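You operate a simulated robot arm through the tools that you are given. There is no shell and no other tool. Be economical: measure what you need, move in short steps, check, and stop when the job is done.

You run a simulated two-armed robot. Do the job below in one go: nothing can be reset, and whatever is moved stays where it is left.

JOB
Fetch the roller and set it in the blue tray. Then put one of the blue brushes from the strap bench top on the trolley deck. Then take the lid off the compound tin on the top of the steel bench and lay it down there. The order counts.

Only the result counts: the job must be done as asked and must still hold three seconds after the hand-in. Knocking over, shifting, dropping, spilling or breaking anything else fails it. Lids that push on must go on centred and level and be pressed home; caps that screw on are set level and turned clockwise until they are tight.

ROBOT AND FRAMES
Two 7-joint arms with two-finger grippers on one trunk, on a base that drives. Base frame: it is fixed to the floor where the robot stands at the start and does not move with it; the origin is under the middle of the robot, x ahead of it, y to its left, z up; the surface under the hand at the start is at about z = 0.82. Lengths are in m, angles in degrees, forces in N, time in s.
The left shoulder is at the start at [0.03, 0.175, 1.304], the right one opposite. With the tool pointing down near the work surface each hand reaches from about 0.1 to 0.8 m from the robot's upright axis, wherever it stands, measured 20 degrees to its own side. Places, roughly: blue brush [0.75, 3, 0.75]; blue tray [0.5, 1.5, 0.25]; compound tin [-1.25, 1.25, 1]; trolley deck [0.6, 4.1, 0.5]. Payload 2.94 kg a hand.
The TCP of each hand is the grasp point between the finger pads, 0.03 m short of the fingertips. In the tool frame z runs along the fingers and y along their closing line. Largest opening 0.138 m; the body of the gripper starts 0.109 m behind the TCP.
Orientation is that of the tool frame in the base frame, as a unit quaternion [w, x, y, z]. With the fingers straight down and closing along the base's y, the tool's x points along the base's -x, its y along +y and its z along -z.

CONTROLS
- The arms move only by the tool servo_tool. It takes "left_plan", "right_plan" or both (then of equal length, played together; a hand with none holds still); each is a list that holds one entry, the list of rows, each a list of 7 numbers: the turn, a rotation vector about the base's x, y, z in degrees, then the shift along the base's x, y, z in m, then the gripper command, from -1 (shut) to 1 (fully open), values between in proportion. In form: [[[rx, ry, rz, tx, ty, tz, jaw], ...]]. A call has 1 to 8 rows; each row is the pose to reach, as a shift and turn from the pose commanded when the call began. Rows are played at 5 a second. More than 0.05 m and 8.6 degrees between two rows, or a gripper value outside its range, and nothing of the call is played. Where a pose cannot be reached the arm comes as near as it can. A force on the tool above 40 N (or 10 N above the force at the start of the call, whichever is more), or a blocked arm, ends the call early, and 0.2 s more pass. Each finger halts on what it meets, pressing with about 43 N; the grip force reading is that of the motor and also rises with nothing between the fingers. The clock runs only during rows and for 0.2 s after the last one: add rows that repeat a pose to give the fingers time. The reply holds the time, the measured pose of the TCP, the force on the tool along the base axes, the opening and the grip force, in the units named above and with some noise, with the torque about the TCP (base axes, N m) and any sound that the robot's microphone picked up.
- Cameras (640 x 400 px; columns grow to the right, rows downward): "scene" is now at [0.0837, 0.0095, 1.7851]; the picture's right is [0.13, -0.99, 0.00], its down [-0.69, -0.09, -0.72] and it looks along [0.71, 0.09, -0.70] (base axes); focal length 254 px, centre (320, 200). "left" rides on the left gripper at [0.071, -0.019, -0.146] in its tool frame; the picture's right is [0.26, 0.97, 0.00], its down [-0.85, 0.23, -0.48] and it looks along [-0.46, 0.12, 0.88] (tool axes); focal length 280 px, centre (320, 200). "right" rides on the right gripper at [0.071, 0.019, -0.146] in its tool frame; the picture's right is [-0.26, 0.97, 0.00], its down [-0.85, -0.23, -0.48] and it looks along [-0.46, -0.12, 0.88] (tool axes); focal length 280 px, centre (320, 200). There is no depth. A picture from a camera that has moved, and an enlarged one, comes with that camera's place and axes in the base frame and with its lens.
- grab_frame(camera): a new picture of that camera. No time passes.
- slide_trunk(by): slides the trunk up (or, below 0, down) by that many m; the arms and the scene camera ride with it, the base frame stays. It gives what a move gives, with no picture.
- base_move(legs): drives the robot by 1 to 6 legs, each [ahead, turn to the left] in m and degrees, along the robot's own axes; the way and the turn of a leg run together, so that a leg with both is an arc; at most 1.5 m and 180 degrees a leg. The arms and the cameras ride along, it lands a little off, and it stops where it bumps. It gives what a move gives.
- aim_head(pan, tilt): turns the head with the scene camera to pan (to the left, within 120 degrees either way) and tilt (down, from -29 to 69), counted from straight ahead of the robot. It gives what a move gives.
- zoom(camera, box): a new picture of the part [left, top, right, bottom] of that camera's present view, enlarged. No time passes.
- hand_in(): hands the job in; it is judged then, once.

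Work in short steps. Places have to be worked out from the pictures, the camera data and where the tool is seen: move nearer, look again, correct. Check each grasp and each placing, and mend what went wrong. You have 165 turns and 130 pictures in all, those below and enlarged ones among them. Open the grippers and draw the arms clear of the work before you hand the job in, unless the task says otherwise.

The tools are called as name(argument=value, ...) on one line, values as JSON. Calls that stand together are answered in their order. servo_tool: Moves the arms, as the interface text tells. Its arguments: {"type":"object","properties":{"left_plan":{"type":"array","items":{"type":"array","items":{"type":"array","items":{"type":"number"}}}},"right_plan":{"type":"array","items":{"type":"array","items":{"type":"array","items":{"type":"number"}}}}},"required":[]} The other tools are called the same way: slide_trunk (by) slides the trunk up or down; base_move (legs) drives the base; aim_head (pan, tilt) turns the head that bears the scene camera; grab_frame (camera) takes a picture; zoom (camera, box) takes an enlarged picture of a part of a camera's view; hand_in () hands the job in.

At the start:

```text
clock: 0.0
left_ee_pos: [0.5384, 0.2404, 1.2734]
left_tool_rot: [0.0, -0.001, 1.0, 0.0]
left_wrist_force: [-0.8, 0.1, -0.1]
left_torque: [0.02, -0.01, 0.01]
left_width: 0.1381
left_grip_force: 0.0
right_ee_pos: [0.5312, -0.1678, 1.2224]
right_tool_rot: [0.0, -0.001, 1.0, 0.0]
right_wrist_force: [-0.2, 0.1, -0.3]
right_torque: [0.01, -0.02, 0.02]
right_width: 0.1382
right_grip_force: 0.1
trunk travel left (down, up): [-0.475, 0.259]
robot x, y, heading: [-0.0027, -0.0008, -0.1]
head pan, tilt: [7.2, 44.1]
```

scene: 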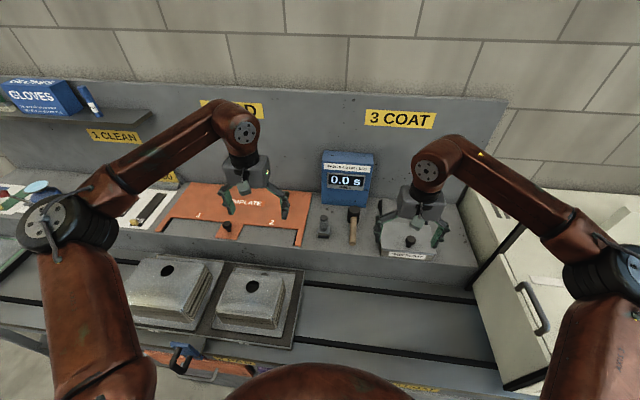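
right: 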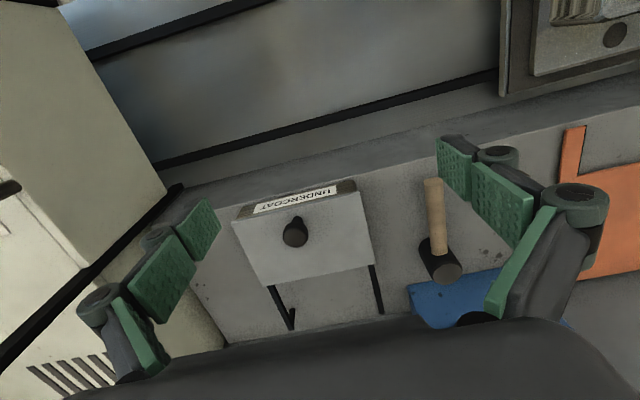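
left: 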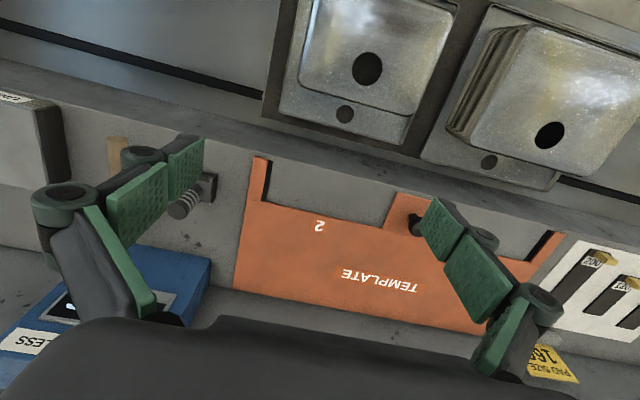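

The start view shows a bench ahead, with no roller that I can identify. I'll look around with the head, starting to the left.

aim_head(pan=75, tilt=25)

grab_frame(camera="scene")

aim_head(pan=120, tilt=25)

grab_frame(camera="scene")

aim_head(pan=-100, tilt=25)

grab_frame(camera="scene")

```text
clock: 1.4
left_ee_pos: [0.5381, 0.2399, 1.2729]
left_tool_rot: [0.0, -0.001, 1.0, 0.0]
left_wrist_force: [-1.3, -0.2, 0.7]
left_torque: [0.0, 0.02, -0.02]
left_width: 0.138
left_grip_force: 0.0
right_ee_pos: [0.531, -0.1684, 1.222]
right_tool_rot: [0.001, 0.0, 1.0, 0.0]
right_wrist_force: [-0.2, -0.5, -0.7]
right_torque: [-0.02, -0.01, 0.03]
right_width: 0.1382
right_grip_force: 0.0
trunk travel left (down, up): [-0.475, 0.259]
robot x, y, heading: [0.0017, -0.0002, 0.3]
head pan, tilt: [75.0, 25.0]
```

```text
126 pictures are left
camera scene: at [0.0263, 0.0882, 1.8144], right [0.97, -0.26, 0.0], down [-0.11, -0.41, -0.91], along [0.23, 0.88, -0.42], focal length 254 px, centre (320, 200)
```

scene: 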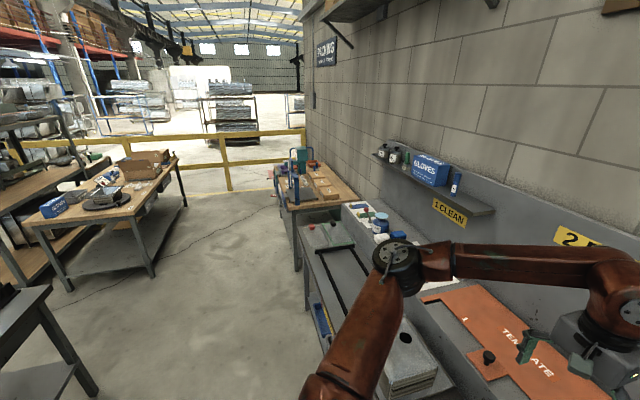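

```text
clock: 2.5
left_ee_pos: [0.5383, 0.2391, 1.2733]
left_tool_rot: [0.0, -0.002, 1.0, 0.0]
left_wrist_force: [-0.6, -0.3, 0.0]
left_torque: [0.0, 0.03, -0.02]
left_width: 0.1379
left_grip_force: 0.1
right_ee_pos: [0.5318, -0.1679, 1.2207]
right_tool_rot: [0.0, 0.0, 1.0, 0.0]
right_wrist_force: [0.3, -0.5, -0.8]
right_torque: [0.01, -0.03, 0.01]
right_width: 0.1379
right_grip_force: 0.1
trunk travel left (down, up): [-0.475, 0.259]
robot x, y, heading: [0.0007, -0.0017, -0.0]
head pan, tilt: [120.0, 25.0]
```

```text
125 pictures are left
camera scene: at [-0.0436, 0.079, 1.8144], right [0.87, 0.5, 0.0], down [0.21, -0.37, -0.91], along [-0.45, 0.79, -0.42], focal length 254 px, centre (320, 200)
```

scene: 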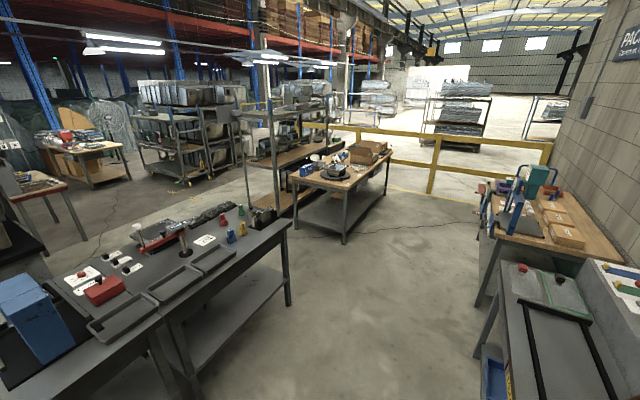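

```text
clock: 5.7
left_ee_pos: [0.5378, 0.2392, 1.2724]
left_tool_rot: [0.0, -0.001, 1.0, 0.0]
left_wrist_force: [0.4, -0.7, -0.3]
left_torque: [0.01, -0.01, -0.02]
left_width: 0.1381
left_grip_force: 0.1
right_ee_pos: [0.531, -0.1684, 1.2228]
right_tool_rot: [0.0, 0.001, 1.0, 0.0]
right_wrist_force: [0.9, 0.8, -0.1]
right_torque: [0.0, -0.01, -0.01]
right_width: 0.1381
right_grip_force: 0.0
trunk travel left (down, up): [-0.475, 0.259]
robot x, y, heading: [-0.0014, 0.0012, 0.0]
head pan, tilt: [-100.0, 25.0]
```

```text
124 pictures are left
camera scene: at [-0.0136, -0.0916, 1.8144], right [-0.98, 0.17, 0.0], down [0.07, 0.42, -0.91], along [-0.16, -0.89, -0.42], focal length 254 px, centre (320, 200)
```

scene: 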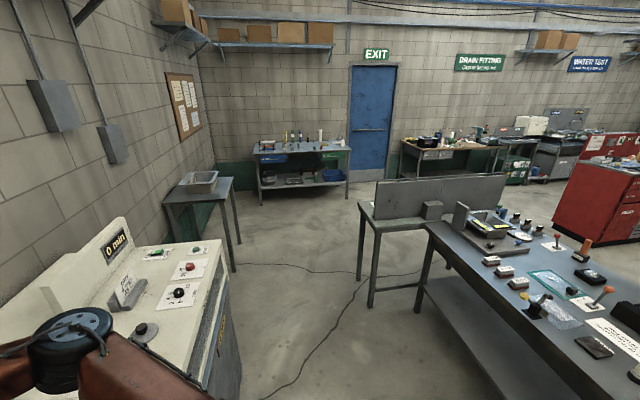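

Next I'll look at the steel bench and the strap bench area in the leftward view, and search for the roller.

aim_head(pan=110, tilt=25)

zoom(camera="scene", box=[0, 180, 320, 380])

zoom(camera="scene", box=[380, 130, 640, 400])

```text
clock: 8.7
left_ee_pos: [0.5374, 0.24, 1.2726]
left_tool_rot: [0.0, -0.001, 1.0, 0.0]
left_wrist_force: [0.4, 0.3, -0.2]
left_torque: [0.02, 0.01, -0.02]
left_width: 0.1382
left_grip_force: 0.1
right_ee_pos: [0.5295, -0.1673, 1.2228]
right_tool_rot: [0.0, 0.0, 1.0, 0.0]
right_wrist_force: [0.6, 0.1, -1.1]
right_torque: [0.03, 0.0, 0.03]
right_width: 0.1381
right_grip_force: 0.0
trunk travel left (down, up): [-0.475, 0.259]
robot x, y, heading: [-0.0021, -0.0027, 0.4]
head pan, tilt: [110.0, 25.0]
```

```text
2.00 times, centred on (160, 280) of scene
camera zoom: at [-0.0291, 0.0858, 1.8144], right [0.94, 0.34, 0.0], down [0.14, -0.4, -0.91], along [-0.31, 0.85, -0.42], focal length 509 px, centre (640, 40)
```

zoom: 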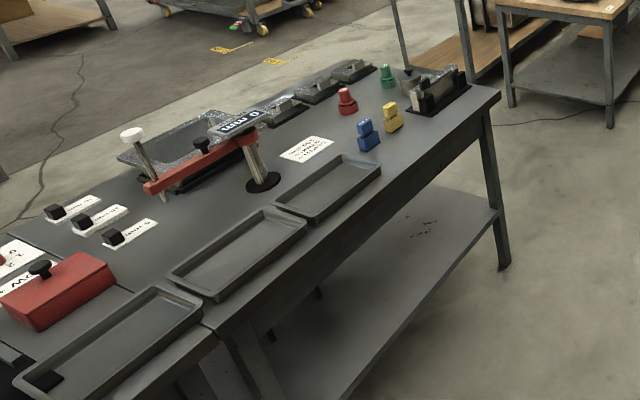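

```text
1.48 times, centred on (510, 265) of scene
camera zoom: at [-0.0291, 0.0858, 1.8144], right [0.94, 0.34, 0.0], down [0.14, -0.4, -0.91], along [-0.31, 0.85, -0.42], focal length 377 px, centre (38, 104)
```

zoom: 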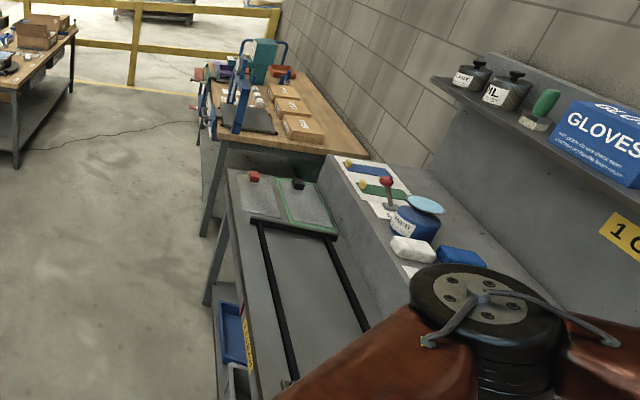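

The blue tray looks to be on the lower shelf at about y=1.5. I'll tuck the arms in first so driving is safe.

servo_tool(left_plan=[[[0, 0, 0, -0.05, 0, 0.02, 1], [0, 0, 0, -0.1, 0, 0.04, 1], [0, 0, 0, -0.15, 0, 0.06, 1], [0, 0, 0, -0.18, 0, 0.06, 0]]], right_plan=[[[0, 0, 0, -0.05, 0, 0.03, 1], [0, 0, 0, -0.1, 0, 0.06, 1], [0, 0, 0, -0.15, 0, 0.09, 1], [0, 0, 0, -0.18, 0, 0.11, 0]]])

base_move(legs=[[-0.15, 0], [0, 90], [0.75, 0]])

aim_head(pan=-30, tilt=40)

grab_frame(camera="scene")

aim_head(pan=60, tilt=30)

grab_frame(camera="scene")

```text
refused: row 1 steps farther than a row can; nothing moved
```

```text
clock: 10.9
left_ee_pos: [0.3098, 0.2993, 1.3626]
left_tool_rot: [0.05, -0.166, 0.98, -0.095]
left_wrist_force: [1.6, -0.8, -1.0]
left_torque: [0.04, 0.1, -0.01]
left_width: 0.1378
left_grip_force: 0.0
right_ee_pos: [0.3686, -0.1535, 1.3108]
right_tool_rot: [0.038, 0.077, 0.993, 0.078]
right_wrist_force: [0.4, -0.1, -2.5]
right_torque: [-0.03, 0.09, -0.02]
right_width: 0.1378
right_grip_force: 0.1
trunk travel left (down, up): [-0.475, 0.259]
robot x, y, heading: [-0.1498, 0.0002, 5.6]
head pan, tilt: [110.0, 25.0]
stopped in leg 2: the robot was blocked; the commanded pose is now the measured one
```

```text
clock: 13.2
left_ee_pos: [0.2096, 0.2969, 1.3587]
left_tool_rot: [0.079, -0.13, 0.987, -0.05]
left_wrist_force: [1.7, 0.3, 3.1]
left_torque: [-0.1, 0.26, -0.07]
left_width: 0.1382
left_grip_force: 0.1
right_ee_pos: [0.2661, -0.1552, 1.3067]
right_tool_rot: [0.071, 0.031, 0.996, 0.043]
right_wrist_force: [2.2, 0.8, 2.1]
right_torque: [-0.04, 0.2, 0.03]
right_width: 0.138
right_grip_force: 0.1
trunk travel left (down, up): [-0.475, 0.259]
robot x, y, heading: [-0.1497, -0.0022, 6.2]
head pan, tilt: [-30.0, 40.0]
```

```text
121 pictures are left
camera scene: at [-0.1223, -0.0399, 1.7965], right [-0.41, -0.91, -0.01], down [-0.56, 0.26, -0.78], along [0.72, -0.31, -0.62], focal length 254 px, centre (320, 200)
```

scene: 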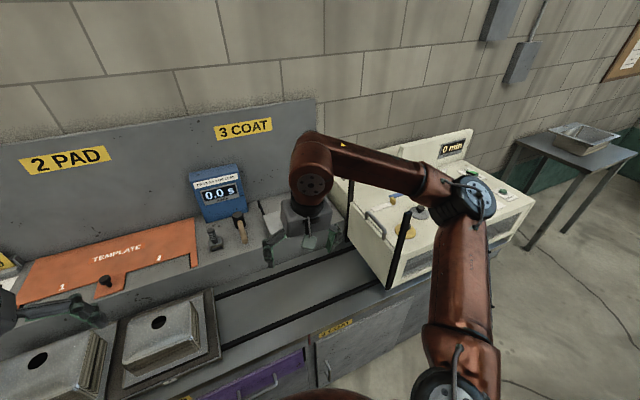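

```text
clock: 14.8
left_ee_pos: [0.2364, 0.2973, 1.3475]
left_tool_rot: [0.068, -0.129, 0.988, -0.05]
left_wrist_force: [-1.9, 0.7, 0.7]
left_torque: [0.01, -0.13, 0.01]
left_width: 0.138
left_grip_force: 0.1
right_ee_pos: [0.2909, -0.1547, 1.294]
right_tool_rot: [0.057, 0.032, 0.997, 0.043]
right_wrist_force: [-0.8, 0.0, -0.3]
right_torque: [0.03, -0.1, -0.01]
right_width: 0.1381
right_grip_force: 0.0
trunk travel left (down, up): [-0.475, 0.259]
robot x, y, heading: [-0.1507, -0.0012, 6.1]
head pan, tilt: [60.0, 30.0]
```

```text
120 pictures are left
camera scene: at [-0.1466, 0.0769, 1.8092], right [0.91, -0.41, 0.02], down [-0.19, -0.45, -0.87], along [0.36, 0.79, -0.49], focal length 254 px, centre (320, 200)
```

scene: 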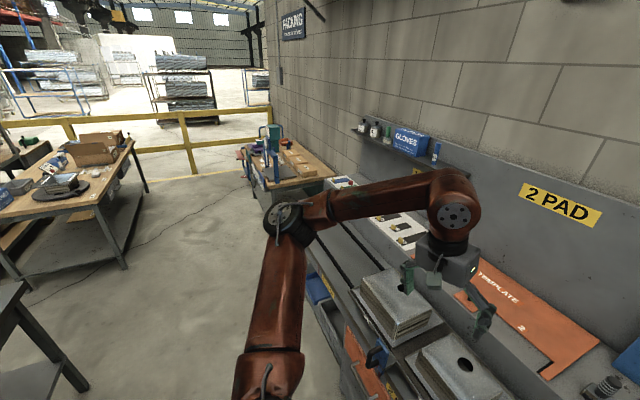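

The turn was blocked after about 6°. I'll look down and behind on both sides to see what it met.

aim_head(pan=120, tilt=55)

grab_frame(camera="scene")

aim_head(pan=-120, tilt=55)

grab_frame(camera="scene")

```text
clock: 16.1
left_ee_pos: [0.2068, 0.2972, 1.3582]
left_tool_rot: [0.08, -0.13, 0.987, -0.05]
left_wrist_force: [0.9, 1.6, 3.3]
left_torque: [-0.11, 0.19, -0.08]
left_width: 0.1383
left_grip_force: 0.2
right_ee_pos: [0.2642, -0.1553, 1.3038]
right_tool_rot: [0.072, 0.032, 0.996, 0.043]
right_wrist_force: [1.0, 0.4, 2.5]
right_torque: [-0.07, 0.21, 0.06]
right_width: 0.138
right_grip_force: 0.6
trunk travel left (down, up): [-0.475, 0.259]
robot x, y, heading: [-0.1541, -0.0038, 6.2]
head pan, tilt: [120.0, 55.0]
```

```text
119 pictures are left
camera scene: at [-0.2304, 0.0543, 1.7713], right [0.81, 0.59, 0.02], down [0.49, -0.66, -0.56], along [-0.32, 0.47, -0.83], focal length 254 px, centre (320, 200)
```

scene: 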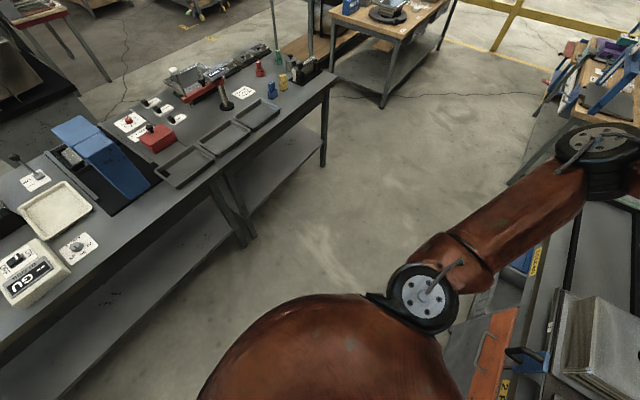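

```text
clock: 19.5
left_ee_pos: [0.2835, 0.3037, 1.3376]
left_tool_rot: [0.051, -0.142, 0.987, -0.054]
left_wrist_force: [-0.5, -0.1, 0.4]
left_torque: [-0.09, 0.0, 0.01]
left_width: 0.1377
left_grip_force: 0.0
right_ee_pos: [0.3398, -0.1515, 1.2857]
right_tool_rot: [0.041, 0.047, 0.997, 0.043]
right_wrist_force: [0.8, -0.3, 0.3]
right_torque: [0.07, 0.06, 0.01]
right_width: 0.1381
right_grip_force: 0.1
trunk travel left (down, up): [-0.475, 0.259]
robot x, y, heading: [-0.1505, -0.0019, 5.9]
head pan, tilt: [-120.0, 55.0]
```

```text
118 pictures are left
camera scene: at [-0.0742, -0.0558, 1.7789], right [-0.91, 0.41, 0.05], down [0.3, 0.74, -0.6], along [-0.28, -0.53, -0.8], focal length 254 px, centre (320, 200)
```

scene: 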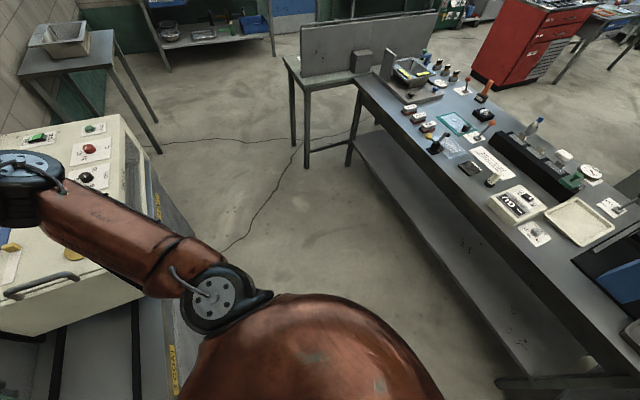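

Nothing visible is touching the robot, but its readings rock a little. I'll test a small turn by itself.

base_move(legs=[[0, 10]])

```text
clock: 20.2
left_ee_pos: [0.1567, 0.2985, 1.3677]
left_tool_rot: [0.102, -0.156, 0.981, -0.058]
left_wrist_force: [-0.9, -1.3, -0.1]
left_torque: [0.08, -0.19, -0.02]
left_width: 0.1381
left_grip_force: 0.0
right_ee_pos: [0.226, -0.1623, 1.3148]
right_tool_rot: [0.09, 0.049, 0.993, 0.052]
right_wrist_force: [-0.9, -0.9, 0.3]
right_torque: [-0.02, -0.15, 0.0]
right_width: 0.1378
right_grip_force: 0.1
trunk travel left (down, up): [-0.475, 0.259]
robot x, y, heading: [-0.1509, 0.0003, 6.8]
head pan, tilt: [-120.0, 55.0]
stopped in leg 1: the robot was blocked; the commanded pose is now the measured one
```

The robot appears to lean backwards. I'll look straight down ahead to see what the base is touching.

aim_head(pan=0, tilt=69)

grab_frame(camera="scene")

grab_frame(camera="left")

grab_frame(camera="right")

```text
clock: 22.2
left_ee_pos: [0.1877, 0.3029, 1.359]
left_tool_rot: [0.088, -0.155, 0.982, -0.058]
left_wrist_force: [1.8, 0.6, -1.4]
left_torque: [-0.03, 0.21, 0.0]
left_width: 0.1376
left_grip_force: 0.1
right_ee_pos: [0.2541, -0.1582, 1.3075]
right_tool_rot: [0.077, 0.05, 0.995, 0.05]
right_wrist_force: [0.7, -0.1, 0.1]
right_torque: [-0.01, 0.17, 0.01]
right_width: 0.1378
right_grip_force: 0.1
trunk travel left (down, up): [-0.475, 0.259]
robot x, y, heading: [-0.1504, 0.0018, 6.7]
head pan, tilt: [0.0, 68.8]
```

```text
117 pictures are left
camera scene: at [-0.0759, 0.0074, 1.7546], right [0.12, -0.99, 0.0], down [-0.93, -0.11, -0.35], along [0.35, 0.04, -0.94], focal length 254 px, centre (320, 200)
```

scene: 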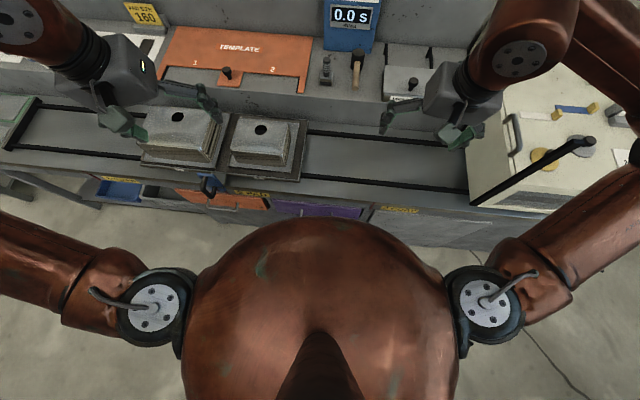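

```text
116 pictures are left
camera left: at [0.0982, 0.2751, 1.4929], right [-0.53, 0.83, -0.18], down [0.63, 0.53, 0.57], along [0.56, 0.19, -0.81], focal length 280 px, centre (320, 200)
```

left: 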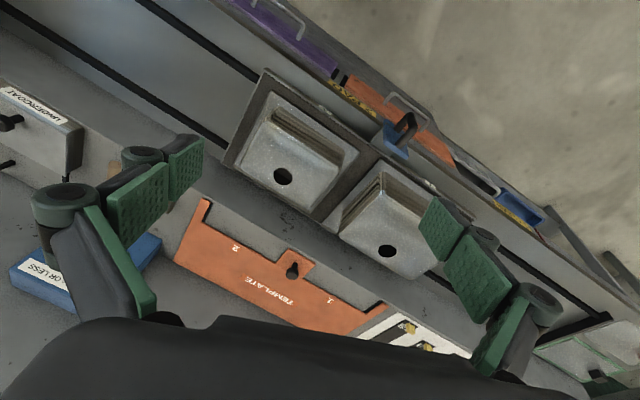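

```text
115 pictures are left
camera right: at [0.1642, -0.1458, 1.4413], right [0.35, 0.93, 0.14], down [0.74, -0.36, 0.57], along [0.58, -0.09, -0.81], focal length 280 px, centre (320, 200)
```

right: 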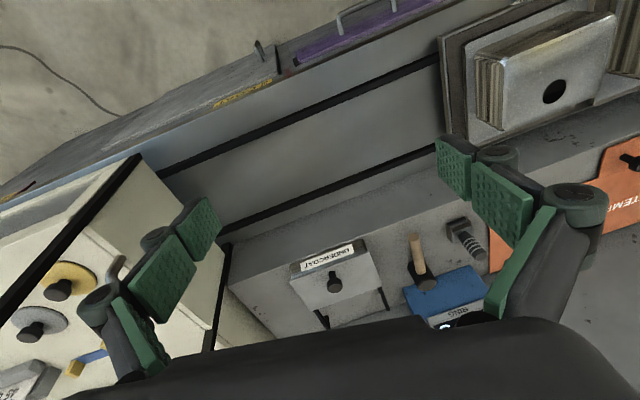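

The tilt readings suggest the robot rocked backward, so a lower centre of mass should help. I'll lower the trunk a bit and then try a small turn.

slide_trunk(by=-0.15)

base_move(legs=[[0.05, 0]])

base_move(legs=[[0, 8]])

```text
clock: 24.0
left_ee_pos: [0.1693, 0.3008, 1.2138]
left_tool_rot: [0.097, -0.156, 0.981, -0.058]
left_wrist_force: [-0.8, -0.3, 0.2]
left_torque: [0.01, -0.1, 0.0]
left_width: 0.1382
left_grip_force: 0.1
right_ee_pos: [0.2378, -0.1612, 1.1629]
right_tool_rot: [0.085, 0.049, 0.994, 0.052]
right_wrist_force: [-0.5, -0.2, 0.1]
right_torque: [0.05, -0.04, 0.01]
right_width: 0.1378
right_grip_force: 0.1
trunk travel left (down, up): [-0.325, 0.409]
robot x, y, heading: [-0.1509, 0.0005, 6.8]
head pan, tilt: [0.0, 68.8]
```

```text
clock: 24.9
left_ee_pos: [0.2103, 0.3055, 1.2175]
left_tool_rot: [0.1, -0.156, 0.981, -0.059]
left_wrist_force: [-1.8, 0.8, 0.5]
left_torque: [0.03, -0.2, 0.01]
left_width: 0.1379
left_grip_force: 0.0
right_ee_pos: [0.2793, -0.1554, 1.1651]
right_tool_rot: [0.089, 0.048, 0.993, 0.053]
right_wrist_force: [-0.9, -0.8, 1.2]
right_torque: [0.02, -0.18, 0.02]
right_width: 0.1377
right_grip_force: 0.1
trunk travel left (down, up): [-0.325, 0.409]
robot x, y, heading: [-0.1021, 0.0068, 6.7]
head pan, tilt: [0.0, 68.8]
```

```text
clock: 25.9
left_ee_pos: [0.1722, 0.3477, 1.2145]
left_tool_rot: [0.102, -0.224, 0.968, -0.051]
left_wrist_force: [-0.5, -0.6, -0.7]
left_torque: [-0.04, 0.01, -0.04]
left_width: 0.1379
left_grip_force: 0.0
right_ee_pos: [0.305, -0.0978, 1.1629]
right_tool_rot: [0.082, -0.021, 0.995, 0.058]
right_wrist_force: [-0.2, -1.2, 0.2]
right_torque: [-0.01, 0.0, -0.03]
right_width: 0.138
right_grip_force: 0.1
trunk travel left (down, up): [-0.325, 0.409]
robot x, y, heading: [-0.1007, 0.0064, 15.0]
head pan, tilt: [0.0, 68.8]
```

The turn works now. I'll keep turning gently to the left.

base_move(legs=[[0, 25]])

base_move(legs=[[0, 48]])

```text
clock: 27.6
left_ee_pos: [0.0053, 0.4306, 1.2149]
left_tool_rot: [0.11, -0.426, 0.898, -0.029]
left_wrist_force: [-0.7, 0.4, -0.2]
left_torque: [-0.01, -0.05, 0.01]
left_width: 0.138
left_grip_force: 0.1
right_ee_pos: [0.3113, 0.081, 1.1618]
right_tool_rot: [0.067, -0.233, 0.967, 0.075]
right_wrist_force: [-0.2, -0.4, -0.8]
right_torque: [-0.07, -0.02, 0.02]
right_width: 0.1377
right_grip_force: 0.0
trunk travel left (down, up): [-0.325, 0.409]
robot x, y, heading: [-0.1022, 0.0064, 39.6]
head pan, tilt: [0.0, 68.8]
```

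```text
clock: 30.1
left_ee_pos: [-0.3433, 0.3718, 1.2134]
left_tool_rot: [-0.114, 0.751, -0.651, -0.019]
left_wrist_force: [0.6, -0.7, -0.4]
left_torque: [-0.02, -0.01, -0.01]
left_width: 0.1381
left_grip_force: 0.1
right_ee_pos: [0.1232, 0.3592, 1.1618]
right_tool_rot: [0.031, -0.603, 0.792, 0.097]
right_wrist_force: [0.6, -1.0, 0.3]
right_torque: [0.01, -0.04, 0.0]
right_width: 0.138
right_grip_force: 0.1
trunk travel left (down, up): [-0.325, 0.409]
robot x, y, heading: [-0.1015, 0.0041, 86.7]
head pan, tilt: [0.0, 68.8]
```

Now at heading ~87°. I'll drive ahead along y in short legs and look at both sides.

base_move(legs=[[0.4, 2]])

aim_head(pan=-45, tilt=45)

grab_frame(camera="scene")

aim_head(pan=50, tilt=35)

grab_frame(camera="scene")

```text
clock: 32.6
left_ee_pos: [-0.3404, 0.7638, 1.2146]
left_tool_rot: [-0.112, 0.762, -0.637, -0.02]
left_wrist_force: [0.7, 0.7, -0.3]
left_torque: [-0.02, 0.0, 0.02]
left_width: 0.1382
left_grip_force: 0.1
right_ee_pos: [0.1262, 0.769, 1.1619]
right_tool_rot: [0.029, -0.617, 0.78, 0.097]
right_wrist_force: [-0.4, 0.8, -0.5]
right_torque: [0.0, 0.0, -0.02]
right_width: 0.1381
right_grip_force: 0.0
trunk travel left (down, up): [-0.325, 0.409]
robot x, y, heading: [-0.0866, 0.4039, 89.0]
head pan, tilt: [0.0, 68.8]
```

```text
clock: 33.7
left_ee_pos: [-0.34, 0.762, 1.2157]
left_tool_rot: [-0.112, 0.763, -0.636, -0.02]
left_wrist_force: [0.7, -0.7, -0.9]
left_torque: [0.0, -0.01, 0.0]
left_width: 0.1378
left_grip_force: 0.1
right_ee_pos: [0.1267, 0.7679, 1.1615]
right_tool_rot: [0.03, -0.617, 0.78, 0.097]
right_wrist_force: [0.4, 0.2, -0.4]
right_torque: [0.04, 0.01, -0.02]
right_width: 0.138
right_grip_force: 0.1
trunk travel left (down, up): [-0.325, 0.409]
robot x, y, heading: [-0.0863, 0.4026, 89.1]
head pan, tilt: [-45.0, 45.0]
```

```text
114 pictures are left
camera scene: at [-0.025, 0.5216, 1.6333], right [0.69, -0.72, 0.0], down [-0.51, -0.49, -0.71], along [0.51, 0.49, -0.71], focal length 254 px, centre (320, 200)
```

scene: 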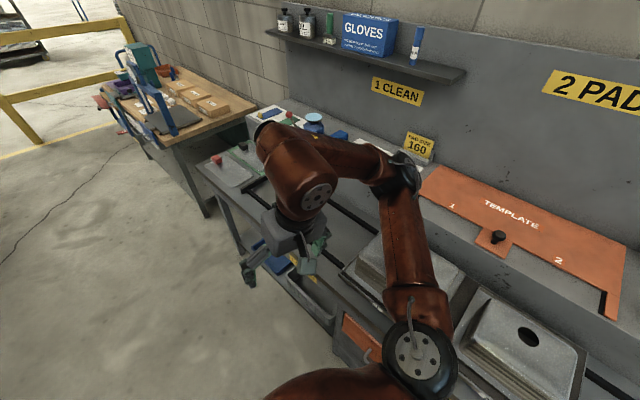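

```text
clock: 35.4
left_ee_pos: [-0.3402, 0.7618, 1.2146]
left_tool_rot: [-0.112, 0.763, -0.637, -0.02]
left_wrist_force: [-0.5, 0.0, 0.1]
left_torque: [-0.02, 0.0, -0.02]
left_width: 0.1379
left_grip_force: 0.1
right_ee_pos: [0.1264, 0.7674, 1.163]
right_tool_rot: [0.03, -0.617, 0.78, 0.096]
right_wrist_force: [-0.5, 0.2, -0.6]
right_torque: [0.06, 0.0, 0.01]
right_width: 0.1379
right_grip_force: 0.1
trunk travel left (down, up): [-0.325, 0.409]
robot x, y, heading: [-0.0871, 0.4046, 88.8]
head pan, tilt: [50.0, 35.0]
```

```text
113 pictures are left
camera scene: at [-0.1499, 0.5232, 1.6481], right [0.66, 0.75, 0.0], down [0.43, -0.38, -0.82], along [-0.62, 0.54, -0.57], focal length 254 px, centre (320, 200)
```

scene: 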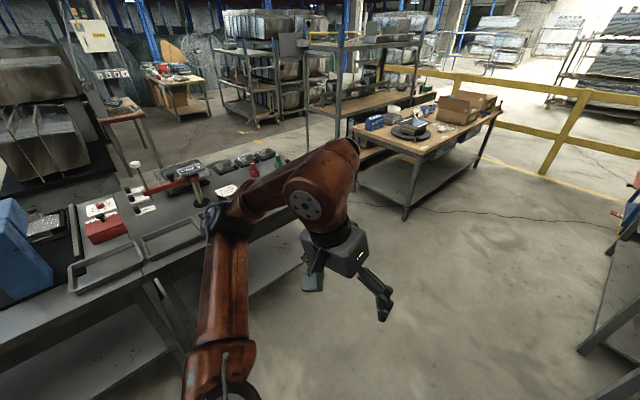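

Driving on ahead to y≈1.0 to look at the clean end of the bench and the shelf below.

base_move(legs=[[0.6, 0]])

aim_head(pan=-60, tilt=55)

grab_frame(camera="scene")

aim_head(pan=-10, tilt=25)

zoom(camera="scene", box=[160, 100, 640, 400])

aim_head(pan=80, tilt=40)

grab_frame(camera="scene")

```text
clock: 38.9
left_ee_pos: [-0.3273, 1.3697, 1.215]
left_tool_rot: [-0.112, 0.762, -0.638, -0.02]
left_wrist_force: [-0.2, 0.4, -0.1]
left_torque: [-0.03, 0.04, -0.05]
left_width: 0.1379
left_grip_force: 0.1
right_ee_pos: [0.1373, 1.374, 1.1616]
right_tool_rot: [0.03, -0.616, 0.781, 0.095]
right_wrist_force: [-0.5, 0.7, -0.8]
right_torque: [-0.03, 0.01, 0.0]
right_width: 0.1381
right_grip_force: 0.1
trunk travel left (down, up): [-0.325, 0.409]
robot x, y, heading: [-0.0702, 1.0136, 88.7]
head pan, tilt: [50.0, 35.0]
```

```text
clock: 40.7
left_ee_pos: [-0.3274, 1.3682, 1.2151]
left_tool_rot: [-0.113, 0.762, -0.637, -0.02]
left_wrist_force: [0.6, 0.0, -0.3]
left_torque: [-0.02, -0.01, -0.01]
left_width: 0.1382
left_grip_force: 0.1
right_ee_pos: [0.1382, 1.3728, 1.1627]
right_tool_rot: [0.03, -0.617, 0.781, 0.096]
right_wrist_force: [0.6, -0.6, 0.0]
right_torque: [-0.02, -0.01, -0.01]
right_width: 0.1382
right_grip_force: 0.0
trunk travel left (down, up): [-0.325, 0.409]
robot x, y, heading: [-0.0753, 1.0093, 88.7]
head pan, tilt: [-60.0, 55.0]
```

```text
112 pictures are left
camera scene: at [-0.008, 1.1054, 1.6199], right [0.48, -0.88, 0.0], down [-0.72, -0.4, -0.57], along [0.5, 0.28, -0.82], focal length 254 px, centre (320, 200)
```

scene: 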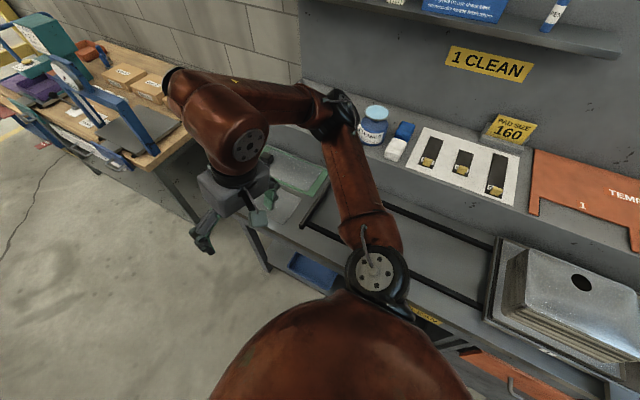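

```text
clock: 41.9
left_ee_pos: [-0.3272, 1.3681, 1.2146]
left_tool_rot: [-0.112, 0.762, -0.638, -0.02]
left_wrist_force: [-0.3, 0.2, 0.0]
left_torque: [0.03, 0.01, 0.02]
left_width: 0.1381
left_grip_force: 0.1
right_ee_pos: [0.1393, 1.3707, 1.1621]
right_tool_rot: [0.029, -0.616, 0.781, 0.096]
right_wrist_force: [0.2, -0.9, 0.3]
right_torque: [-0.02, 0.01, -0.02]
right_width: 0.1378
right_grip_force: 0.1
trunk travel left (down, up): [-0.325, 0.409]
robot x, y, heading: [-0.0713, 1.0115, 88.7]
head pan, tilt: [-10.0, 25.0]
```

```text
1.33 times, centred on (400, 250) of scene
camera zoom: at [-0.0531, 1.161, 1.6638], right [0.98, -0.2, 0.0], down [-0.08, -0.42, -0.91], along [0.18, 0.89, -0.42], focal length 339 px, centre (213, 133)
```

zoom: 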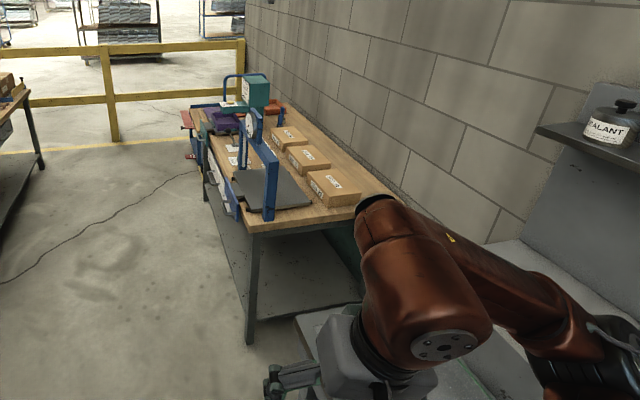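

```text
clock: 43.6
left_ee_pos: [-0.3284, 1.3691, 1.2151]
left_tool_rot: [-0.112, 0.762, -0.638, -0.02]
left_wrist_force: [-0.3, 0.0, -1.3]
left_torque: [-0.01, 0.02, 0.0]
left_width: 0.1379
left_grip_force: 0.0
right_ee_pos: [0.1394, 1.3731, 1.1618]
right_tool_rot: [0.03, -0.616, 0.781, 0.096]
right_wrist_force: [0.7, 0.4, 0.0]
right_torque: [-0.01, 0.01, -0.02]
right_width: 0.1383
right_grip_force: 0.1
trunk travel left (down, up): [-0.325, 0.409]
robot x, y, heading: [-0.0772, 1.0114, 88.6]
head pan, tilt: [80.0, 40.0]
```

```text
110 pictures are left
camera scene: at [-0.1545, 1.0873, 1.6405], right [0.2, 0.98, 0.0], down [0.63, -0.13, -0.77], along [-0.75, 0.15, -0.64], focal length 254 px, centre (320, 200)
```

scene: 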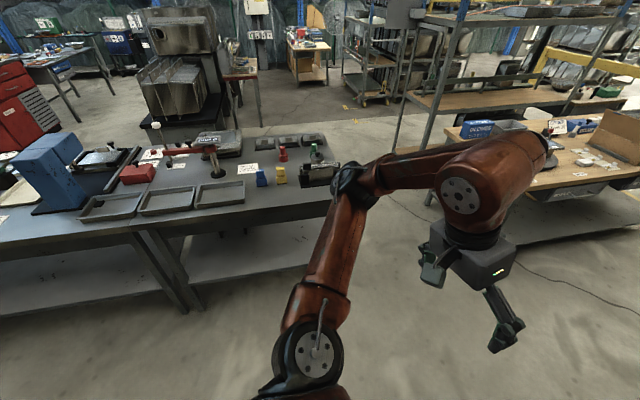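

Zooming in on the steel bench items.

zoom(camera="scene", box=[130, 120, 370, 220])

zoom(camera="scene", box=[440, 90, 640, 215])

```text
2.67 times, centred on (250, 170) of scene
camera zoom: at [-0.1545, 1.0873, 1.6405], right [0.2, 0.98, 0.0], down [0.63, -0.13, -0.77], along [-0.75, 0.15, -0.64], focal length 679 px, centre (507, 280)
```

zoom: 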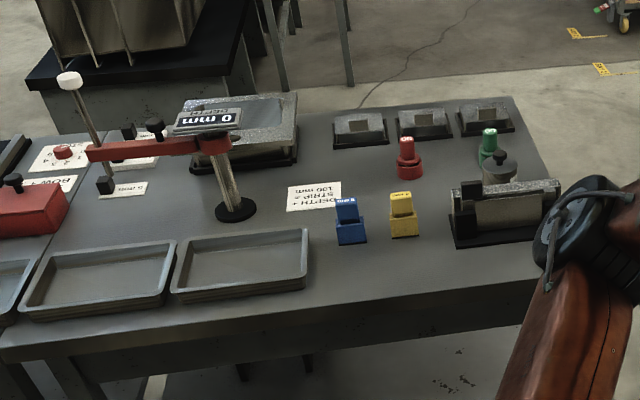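

```text
3.20 times, centred on (540, 152) of scene
camera zoom: at [-0.1545, 1.0873, 1.6405], right [0.2, 0.98, 0.0], down [0.63, -0.13, -0.77], along [-0.75, 0.15, -0.64], focal length 814 px, centre (-384, 352)
```

zoom: 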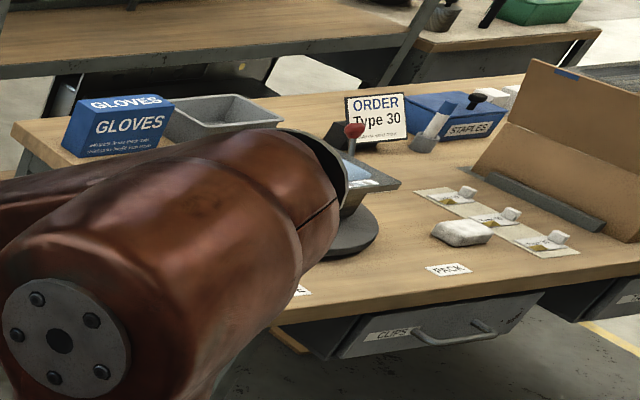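

The grey knobbed tin by the end of the steel bench matches the compound tin's place. I haven't found the roller, so I'll go further and look at the strap bench, the trolley and the low shelves.

base_move(legs=[[0.8, 1]])

aim_head(pan=-110, tilt=50)

grab_frame(camera="scene")

aim_head(pan=-25, tilt=30)

grab_frame(camera="scene")

aim_head(pan=65, tilt=30)

grab_frame(camera="scene")

```text
clock: 47.9
left_ee_pos: [-0.3252, 2.1639, 1.2148]
left_tool_rot: [-0.113, 0.768, -0.63, -0.021]
left_wrist_force: [0.2, 1.0, 0.0]
left_torque: [-0.02, 0.0, 0.02]
left_width: 0.138
left_grip_force: 0.1
right_ee_pos: [0.143, 2.1777, 1.1625]
right_tool_rot: [0.028, -0.624, 0.775, 0.096]
right_wrist_force: [0.5, 1.0, -0.8]
right_torque: [-0.05, 0.0, 0.0]
right_width: 0.1379
right_grip_force: 0.1
trunk travel left (down, up): [-0.325, 0.409]
robot x, y, heading: [-0.0651, 1.81, 89.9]
head pan, tilt: [80.0, 40.0]
```

```text
clock: 50.7
left_ee_pos: [-0.3253, 2.1649, 1.214]
left_tool_rot: [-0.112, 0.768, -0.63, -0.021]
left_wrist_force: [0.0, -0.1, 0.0]
left_torque: [-0.03, -0.02, 0.02]
left_width: 0.1379
left_grip_force: 0.0
right_ee_pos: [0.1419, 2.1783, 1.1634]
right_tool_rot: [0.029, -0.624, 0.775, 0.096]
right_wrist_force: [-0.1, 0.1, 0.8]
right_torque: [-0.01, 0.0, -0.01]
right_width: 0.1381
right_grip_force: 0.1
trunk travel left (down, up): [-0.325, 0.409]
robot x, y, heading: [-0.0653, 1.8113, 89.9]
head pan, tilt: [-110.0, 50.0]
```

```text
107 pictures are left
camera scene: at [0.0093, 1.845, 1.6264], right [-0.34, -0.94, 0.0], down [-0.72, 0.26, -0.64], along [0.6, -0.22, -0.77], focal length 254 px, centre (320, 200)
```

scene: 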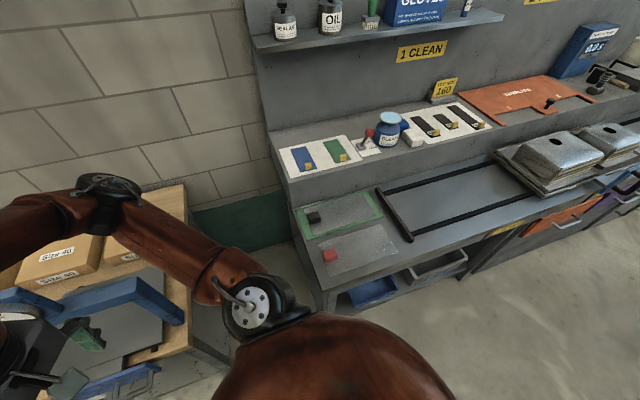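

```text
clock: 52.2
left_ee_pos: [-0.3241, 2.1641, 1.2155]
left_tool_rot: [-0.112, 0.768, -0.63, -0.021]
left_wrist_force: [0.2, 0.0, -0.7]
left_torque: [-0.03, -0.02, -0.02]
left_width: 0.1381
left_grip_force: 0.1
right_ee_pos: [0.1407, 2.1776, 1.1621]
right_tool_rot: [0.029, -0.623, 0.775, 0.096]
right_wrist_force: [-0.4, -0.5, 0.5]
right_torque: [-0.04, -0.01, -0.02]
right_width: 0.1379
right_grip_force: 0.0
trunk travel left (down, up): [-0.325, 0.409]
robot x, y, heading: [-0.0636, 1.8118, 89.9]
head pan, tilt: [-25.0, 30.0]
```

```text
106 pictures are left
camera scene: at [-0.0246, 1.9533, 1.6559], right [0.91, -0.42, 0.0], down [-0.21, -0.45, -0.87], along [0.37, 0.78, -0.5], focal length 254 px, centre (320, 200)
```

scene: 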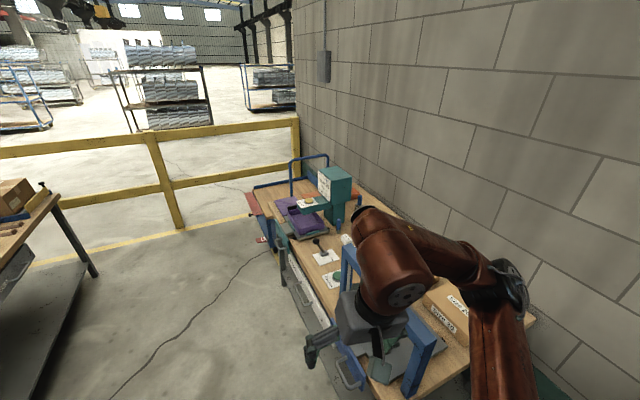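

```text
clock: 53.9
left_ee_pos: [-0.3242, 2.1643, 1.2146]
left_tool_rot: [-0.112, 0.768, -0.63, -0.021]
left_wrist_force: [-0.1, -0.3, -0.6]
left_torque: [-0.02, -0.02, -0.03]
left_width: 0.1381
left_grip_force: 0.0
right_ee_pos: [0.1413, 2.1772, 1.1625]
right_tool_rot: [0.029, -0.624, 0.775, 0.096]
right_wrist_force: [-0.1, -0.3, 0.2]
right_torque: [-0.02, 0.02, -0.03]
right_width: 0.1381
right_grip_force: 0.0
trunk travel left (down, up): [-0.325, 0.409]
robot x, y, heading: [-0.0638, 1.8128, 90.1]
head pan, tilt: [65.0, 30.0]
```

```text
105 pictures are left
camera scene: at [-0.145, 1.9099, 1.6559], right [0.42, 0.91, 0.0], down [0.45, -0.21, -0.87], along [-0.78, 0.37, -0.5], focal length 254 px, centre (320, 200)
```

scene: 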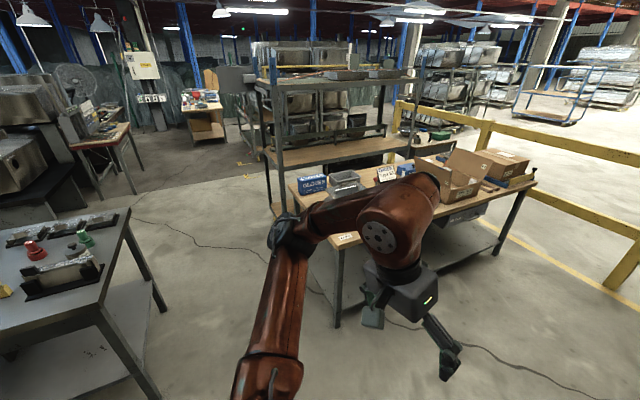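

Next a closer look at the strap bench and trolley, where the roller might also be.

aim_head(pan=-10, tilt=30)

zoom(camera="scene", box=[300, 130, 500, 300])

aim_head(pan=-110, tilt=50)

zoom(camera="scene", box=[250, 80, 640, 324])

aim_head(pan=80, tilt=25)

zoom(camera="scene", box=[300, 80, 640, 290])

```text
clock: 55.4
left_ee_pos: [-0.3247, 2.1639, 1.215]
left_tool_rot: [-0.112, 0.767, -0.631, -0.022]
left_wrist_force: [-0.6, -0.4, -0.3]
left_torque: [-0.01, -0.02, 0.01]
left_width: 0.1381
left_grip_force: 0.0
right_ee_pos: [0.1422, 2.1777, 1.1624]
right_tool_rot: [0.028, -0.623, 0.775, 0.097]
right_wrist_force: [-0.7, 0.1, -0.2]
right_torque: [0.02, -0.03, 0.01]
right_width: 0.1379
right_grip_force: 0.0
trunk travel left (down, up): [-0.325, 0.409]
robot x, y, heading: [-0.0646, 1.8136, 89.9]
head pan, tilt: [-10.0, 30.0]
```

```text
2.35 times, centred on (400, 215) of scene
camera zoom: at [-0.0473, 1.9605, 1.6559], right [0.98, -0.17, 0.0], down [-0.09, -0.49, -0.87], along [0.15, 0.85, -0.5], focal length 599 px, centre (132, 165)
```

zoom: 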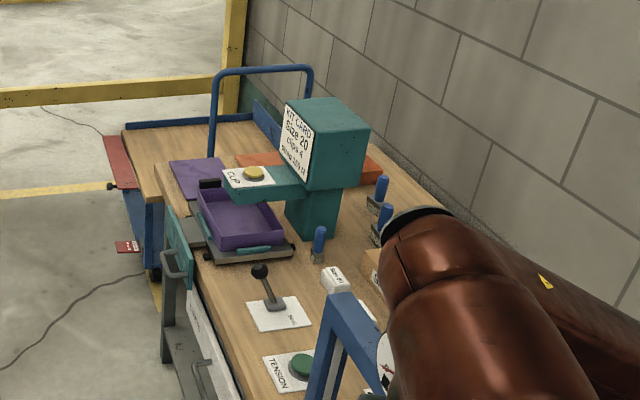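

```text
clock: 57.1
left_ee_pos: [-0.3244, 2.1639, 1.215]
left_tool_rot: [-0.112, 0.768, -0.631, -0.021]
left_wrist_force: [-0.5, -0.3, 0.7]
left_torque: [-0.02, 0.01, 0.01]
left_width: 0.1379
left_grip_force: 0.1
right_ee_pos: [0.1408, 2.1776, 1.1617]
right_tool_rot: [0.03, -0.624, 0.775, 0.096]
right_wrist_force: [-0.3, 1.2, 0.2]
right_torque: [0.01, 0.03, -0.02]
right_width: 0.1379
right_grip_force: 0.1
trunk travel left (down, up): [-0.325, 0.409]
robot x, y, heading: [-0.0624, 1.812, 90.1]
head pan, tilt: [-110.0, 50.0]
```

```text
1.64 times, centred on (445, 202) of scene
camera zoom: at [0.0093, 1.845, 1.6264], right [-0.34, -0.94, 0.0], down [-0.72, 0.26, -0.64], along [0.6, -0.22, -0.77], focal length 417 px, centre (115, 197)
```

zoom: 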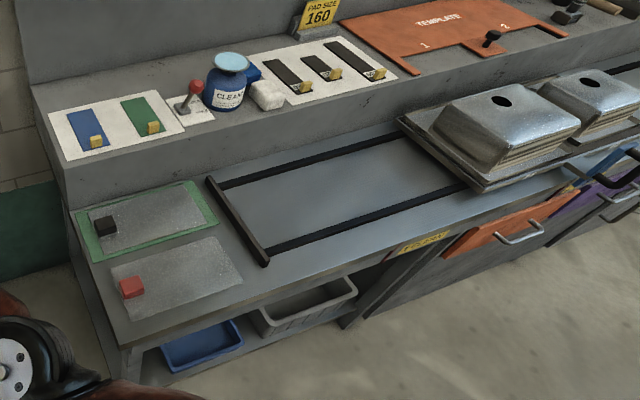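

```text
clock: 59.9
left_ee_pos: [-0.3251, 2.1639, 1.215]
left_tool_rot: [-0.112, 0.768, -0.63, -0.021]
left_wrist_force: [0.3, -0.3, 0.4]
left_torque: [-0.02, -0.01, 0.0]
left_width: 0.1378
left_grip_force: 0.0
right_ee_pos: [0.141, 2.1778, 1.1615]
right_tool_rot: [0.028, -0.624, 0.775, 0.096]
right_wrist_force: [0.9, -0.1, -0.1]
right_torque: [-0.01, 0.04, 0.03]
right_width: 0.138
right_grip_force: 0.1
trunk travel left (down, up): [-0.325, 0.409]
robot x, y, heading: [-0.0622, 1.8126, 90.3]
head pan, tilt: [80.0, 25.0]
```

```text
1.88 times, centred on (470, 185) of scene
camera zoom: at [-0.1538, 1.8877, 1.6639], right [0.18, 0.98, 0.0], down [0.42, -0.07, -0.91], along [-0.89, 0.16, -0.42], focal length 479 px, centre (38, 228)
```

zoom: 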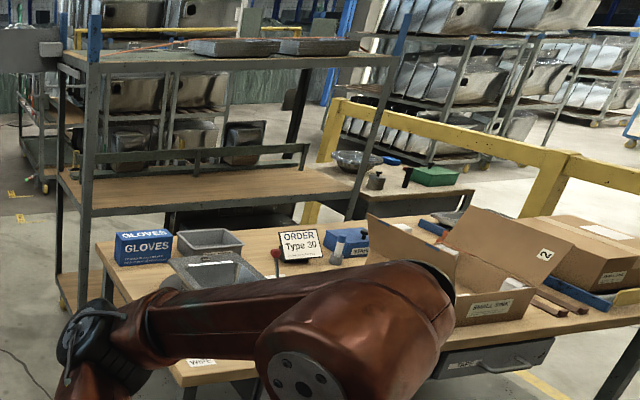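

The blue brushes are the ones with blue handles on the strap bench. The thing by the timer in the first picture (black head, wooden handle, next to a ribbed part) could be the roller, so I'll zoom there.

aim_head(pan=-118, tilt=35)

zoom(camera="scene", box=[360, 60, 600, 210])

```text
clock: 62.8
left_ee_pos: [-0.3243, 2.1639, 1.2154]
left_tool_rot: [-0.112, 0.768, -0.63, -0.021]
left_wrist_force: [0.7, 0.5, -0.2]
left_torque: [0.01, -0.01, 0.01]
left_width: 0.138
left_grip_force: 0.1
right_ee_pos: [0.1408, 2.1785, 1.1627]
right_tool_rot: [0.03, -0.624, 0.775, 0.096]
right_wrist_force: [0.2, 0.1, -0.1]
right_torque: [0.02, -0.01, 0.01]
right_width: 0.1382
right_grip_force: 0.1
trunk travel left (down, up): [-0.325, 0.409]
robot x, y, heading: [-0.0639, 1.8115, 89.8]
head pan, tilt: [-118.0, 35.0]
```

```text
2.67 times, centred on (480, 135) of scene
camera zoom: at [0.0146, 1.83, 1.6481], right [-0.47, -0.88, 0.0], down [-0.51, 0.27, -0.82], along [0.72, -0.39, -0.57], focal length 679 px, centre (-107, 373)
```

zoom: 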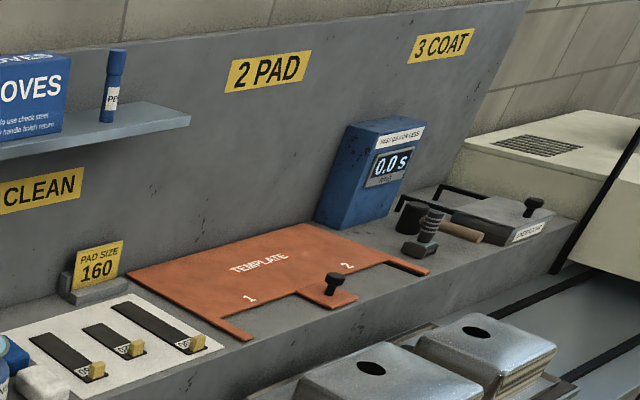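

Two candidates sit by the timer: a ribbed grip on a dark base, and a black head on a wooden handle. I'll drive back for a proper close look.

base_move(legs=[[-0.9, 0]])

base_move(legs=[[-0.8, 0]])

aim_head(pan=-100, tilt=40)

grab_frame(camera="scene")

```text
clock: 67.6
left_ee_pos: [-0.3285, 1.2664, 1.215]
left_tool_rot: [-0.113, 0.765, -0.633, -0.021]
left_wrist_force: [0.3, -0.8, -0.3]
left_torque: [0.05, 0.04, -0.03]
left_width: 0.1382
left_grip_force: 0.1
right_ee_pos: [0.1396, 1.2766, 1.1614]
right_tool_rot: [0.03, -0.62, 0.778, 0.096]
right_wrist_force: [0.3, 0.6, 0.6]
right_torque: [0.0, -0.01, 0.0]
right_width: 0.1381
right_grip_force: 0.0
trunk travel left (down, up): [-0.325, 0.409]
robot x, y, heading: [-0.0652, 0.9111, 89.3]
head pan, tilt: [-118.0, 35.0]
```

```text
clock: 71.9
left_ee_pos: [-0.3335, 0.466, 1.2153]
left_tool_rot: [-0.112, 0.767, -0.632, -0.021]
left_wrist_force: [-0.4, -0.5, -1.2]
left_torque: [0.02, -0.02, 0.01]
left_width: 0.138
left_grip_force: 0.0
right_ee_pos: [0.1321, 0.4762, 1.1617]
right_tool_rot: [0.029, -0.622, 0.776, 0.096]
right_wrist_force: [-0.2, 0.0, 0.2]
right_torque: [0.06, 0.01, -0.02]
right_width: 0.1383
right_grip_force: 0.1
trunk travel left (down, up): [-0.325, 0.409]
robot x, y, heading: [-0.0752, 0.1136, 89.5]
head pan, tilt: [-118.0, 35.0]
```

```text
clock: 72.7
left_ee_pos: [-0.3354, 0.4656, 1.215]
left_tool_rot: [-0.112, 0.767, -0.632, -0.021]
left_wrist_force: [-0.1, 0.4, 0.7]
left_torque: [-0.01, 0.0, -0.04]
left_width: 0.1378
left_grip_force: 0.0
right_ee_pos: [0.1322, 0.4766, 1.1623]
right_tool_rot: [0.031, -0.622, 0.776, 0.096]
right_wrist_force: [0.1, -0.6, 0.1]
right_torque: [0.04, 0.03, 0.0]
right_width: 0.1382
right_grip_force: 0.0
trunk travel left (down, up): [-0.325, 0.409]
robot x, y, heading: [-0.0745, 0.1099, 89.5]
head pan, tilt: [-100.0, 40.0]
```

```text
100 pictures are left
camera scene: at [0.0102, 0.1563, 1.6406], right [-0.18, -0.98, 0.0], down [-0.63, 0.12, -0.77], along [0.75, -0.14, -0.64], focal length 254 px, centre (320, 200)
```

scene: 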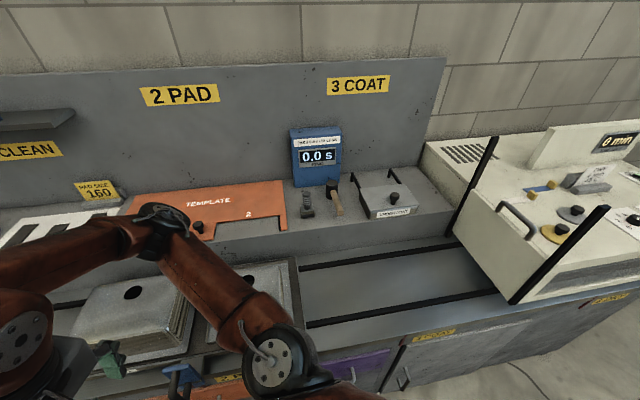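

zoom(camera="scene", box=[280, 160, 440, 260])

```text
4.00 times, centred on (360, 210) of scene
camera zoom: at [0.0102, 0.1563, 1.6406], right [-0.18, -0.98, 0.0], down [-0.63, 0.12, -0.77], along [0.75, -0.14, -0.64], focal length 1018 px, centre (160, 160)
```

zoom: 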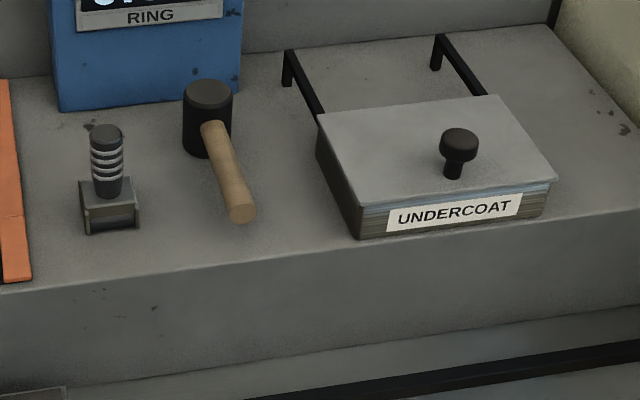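

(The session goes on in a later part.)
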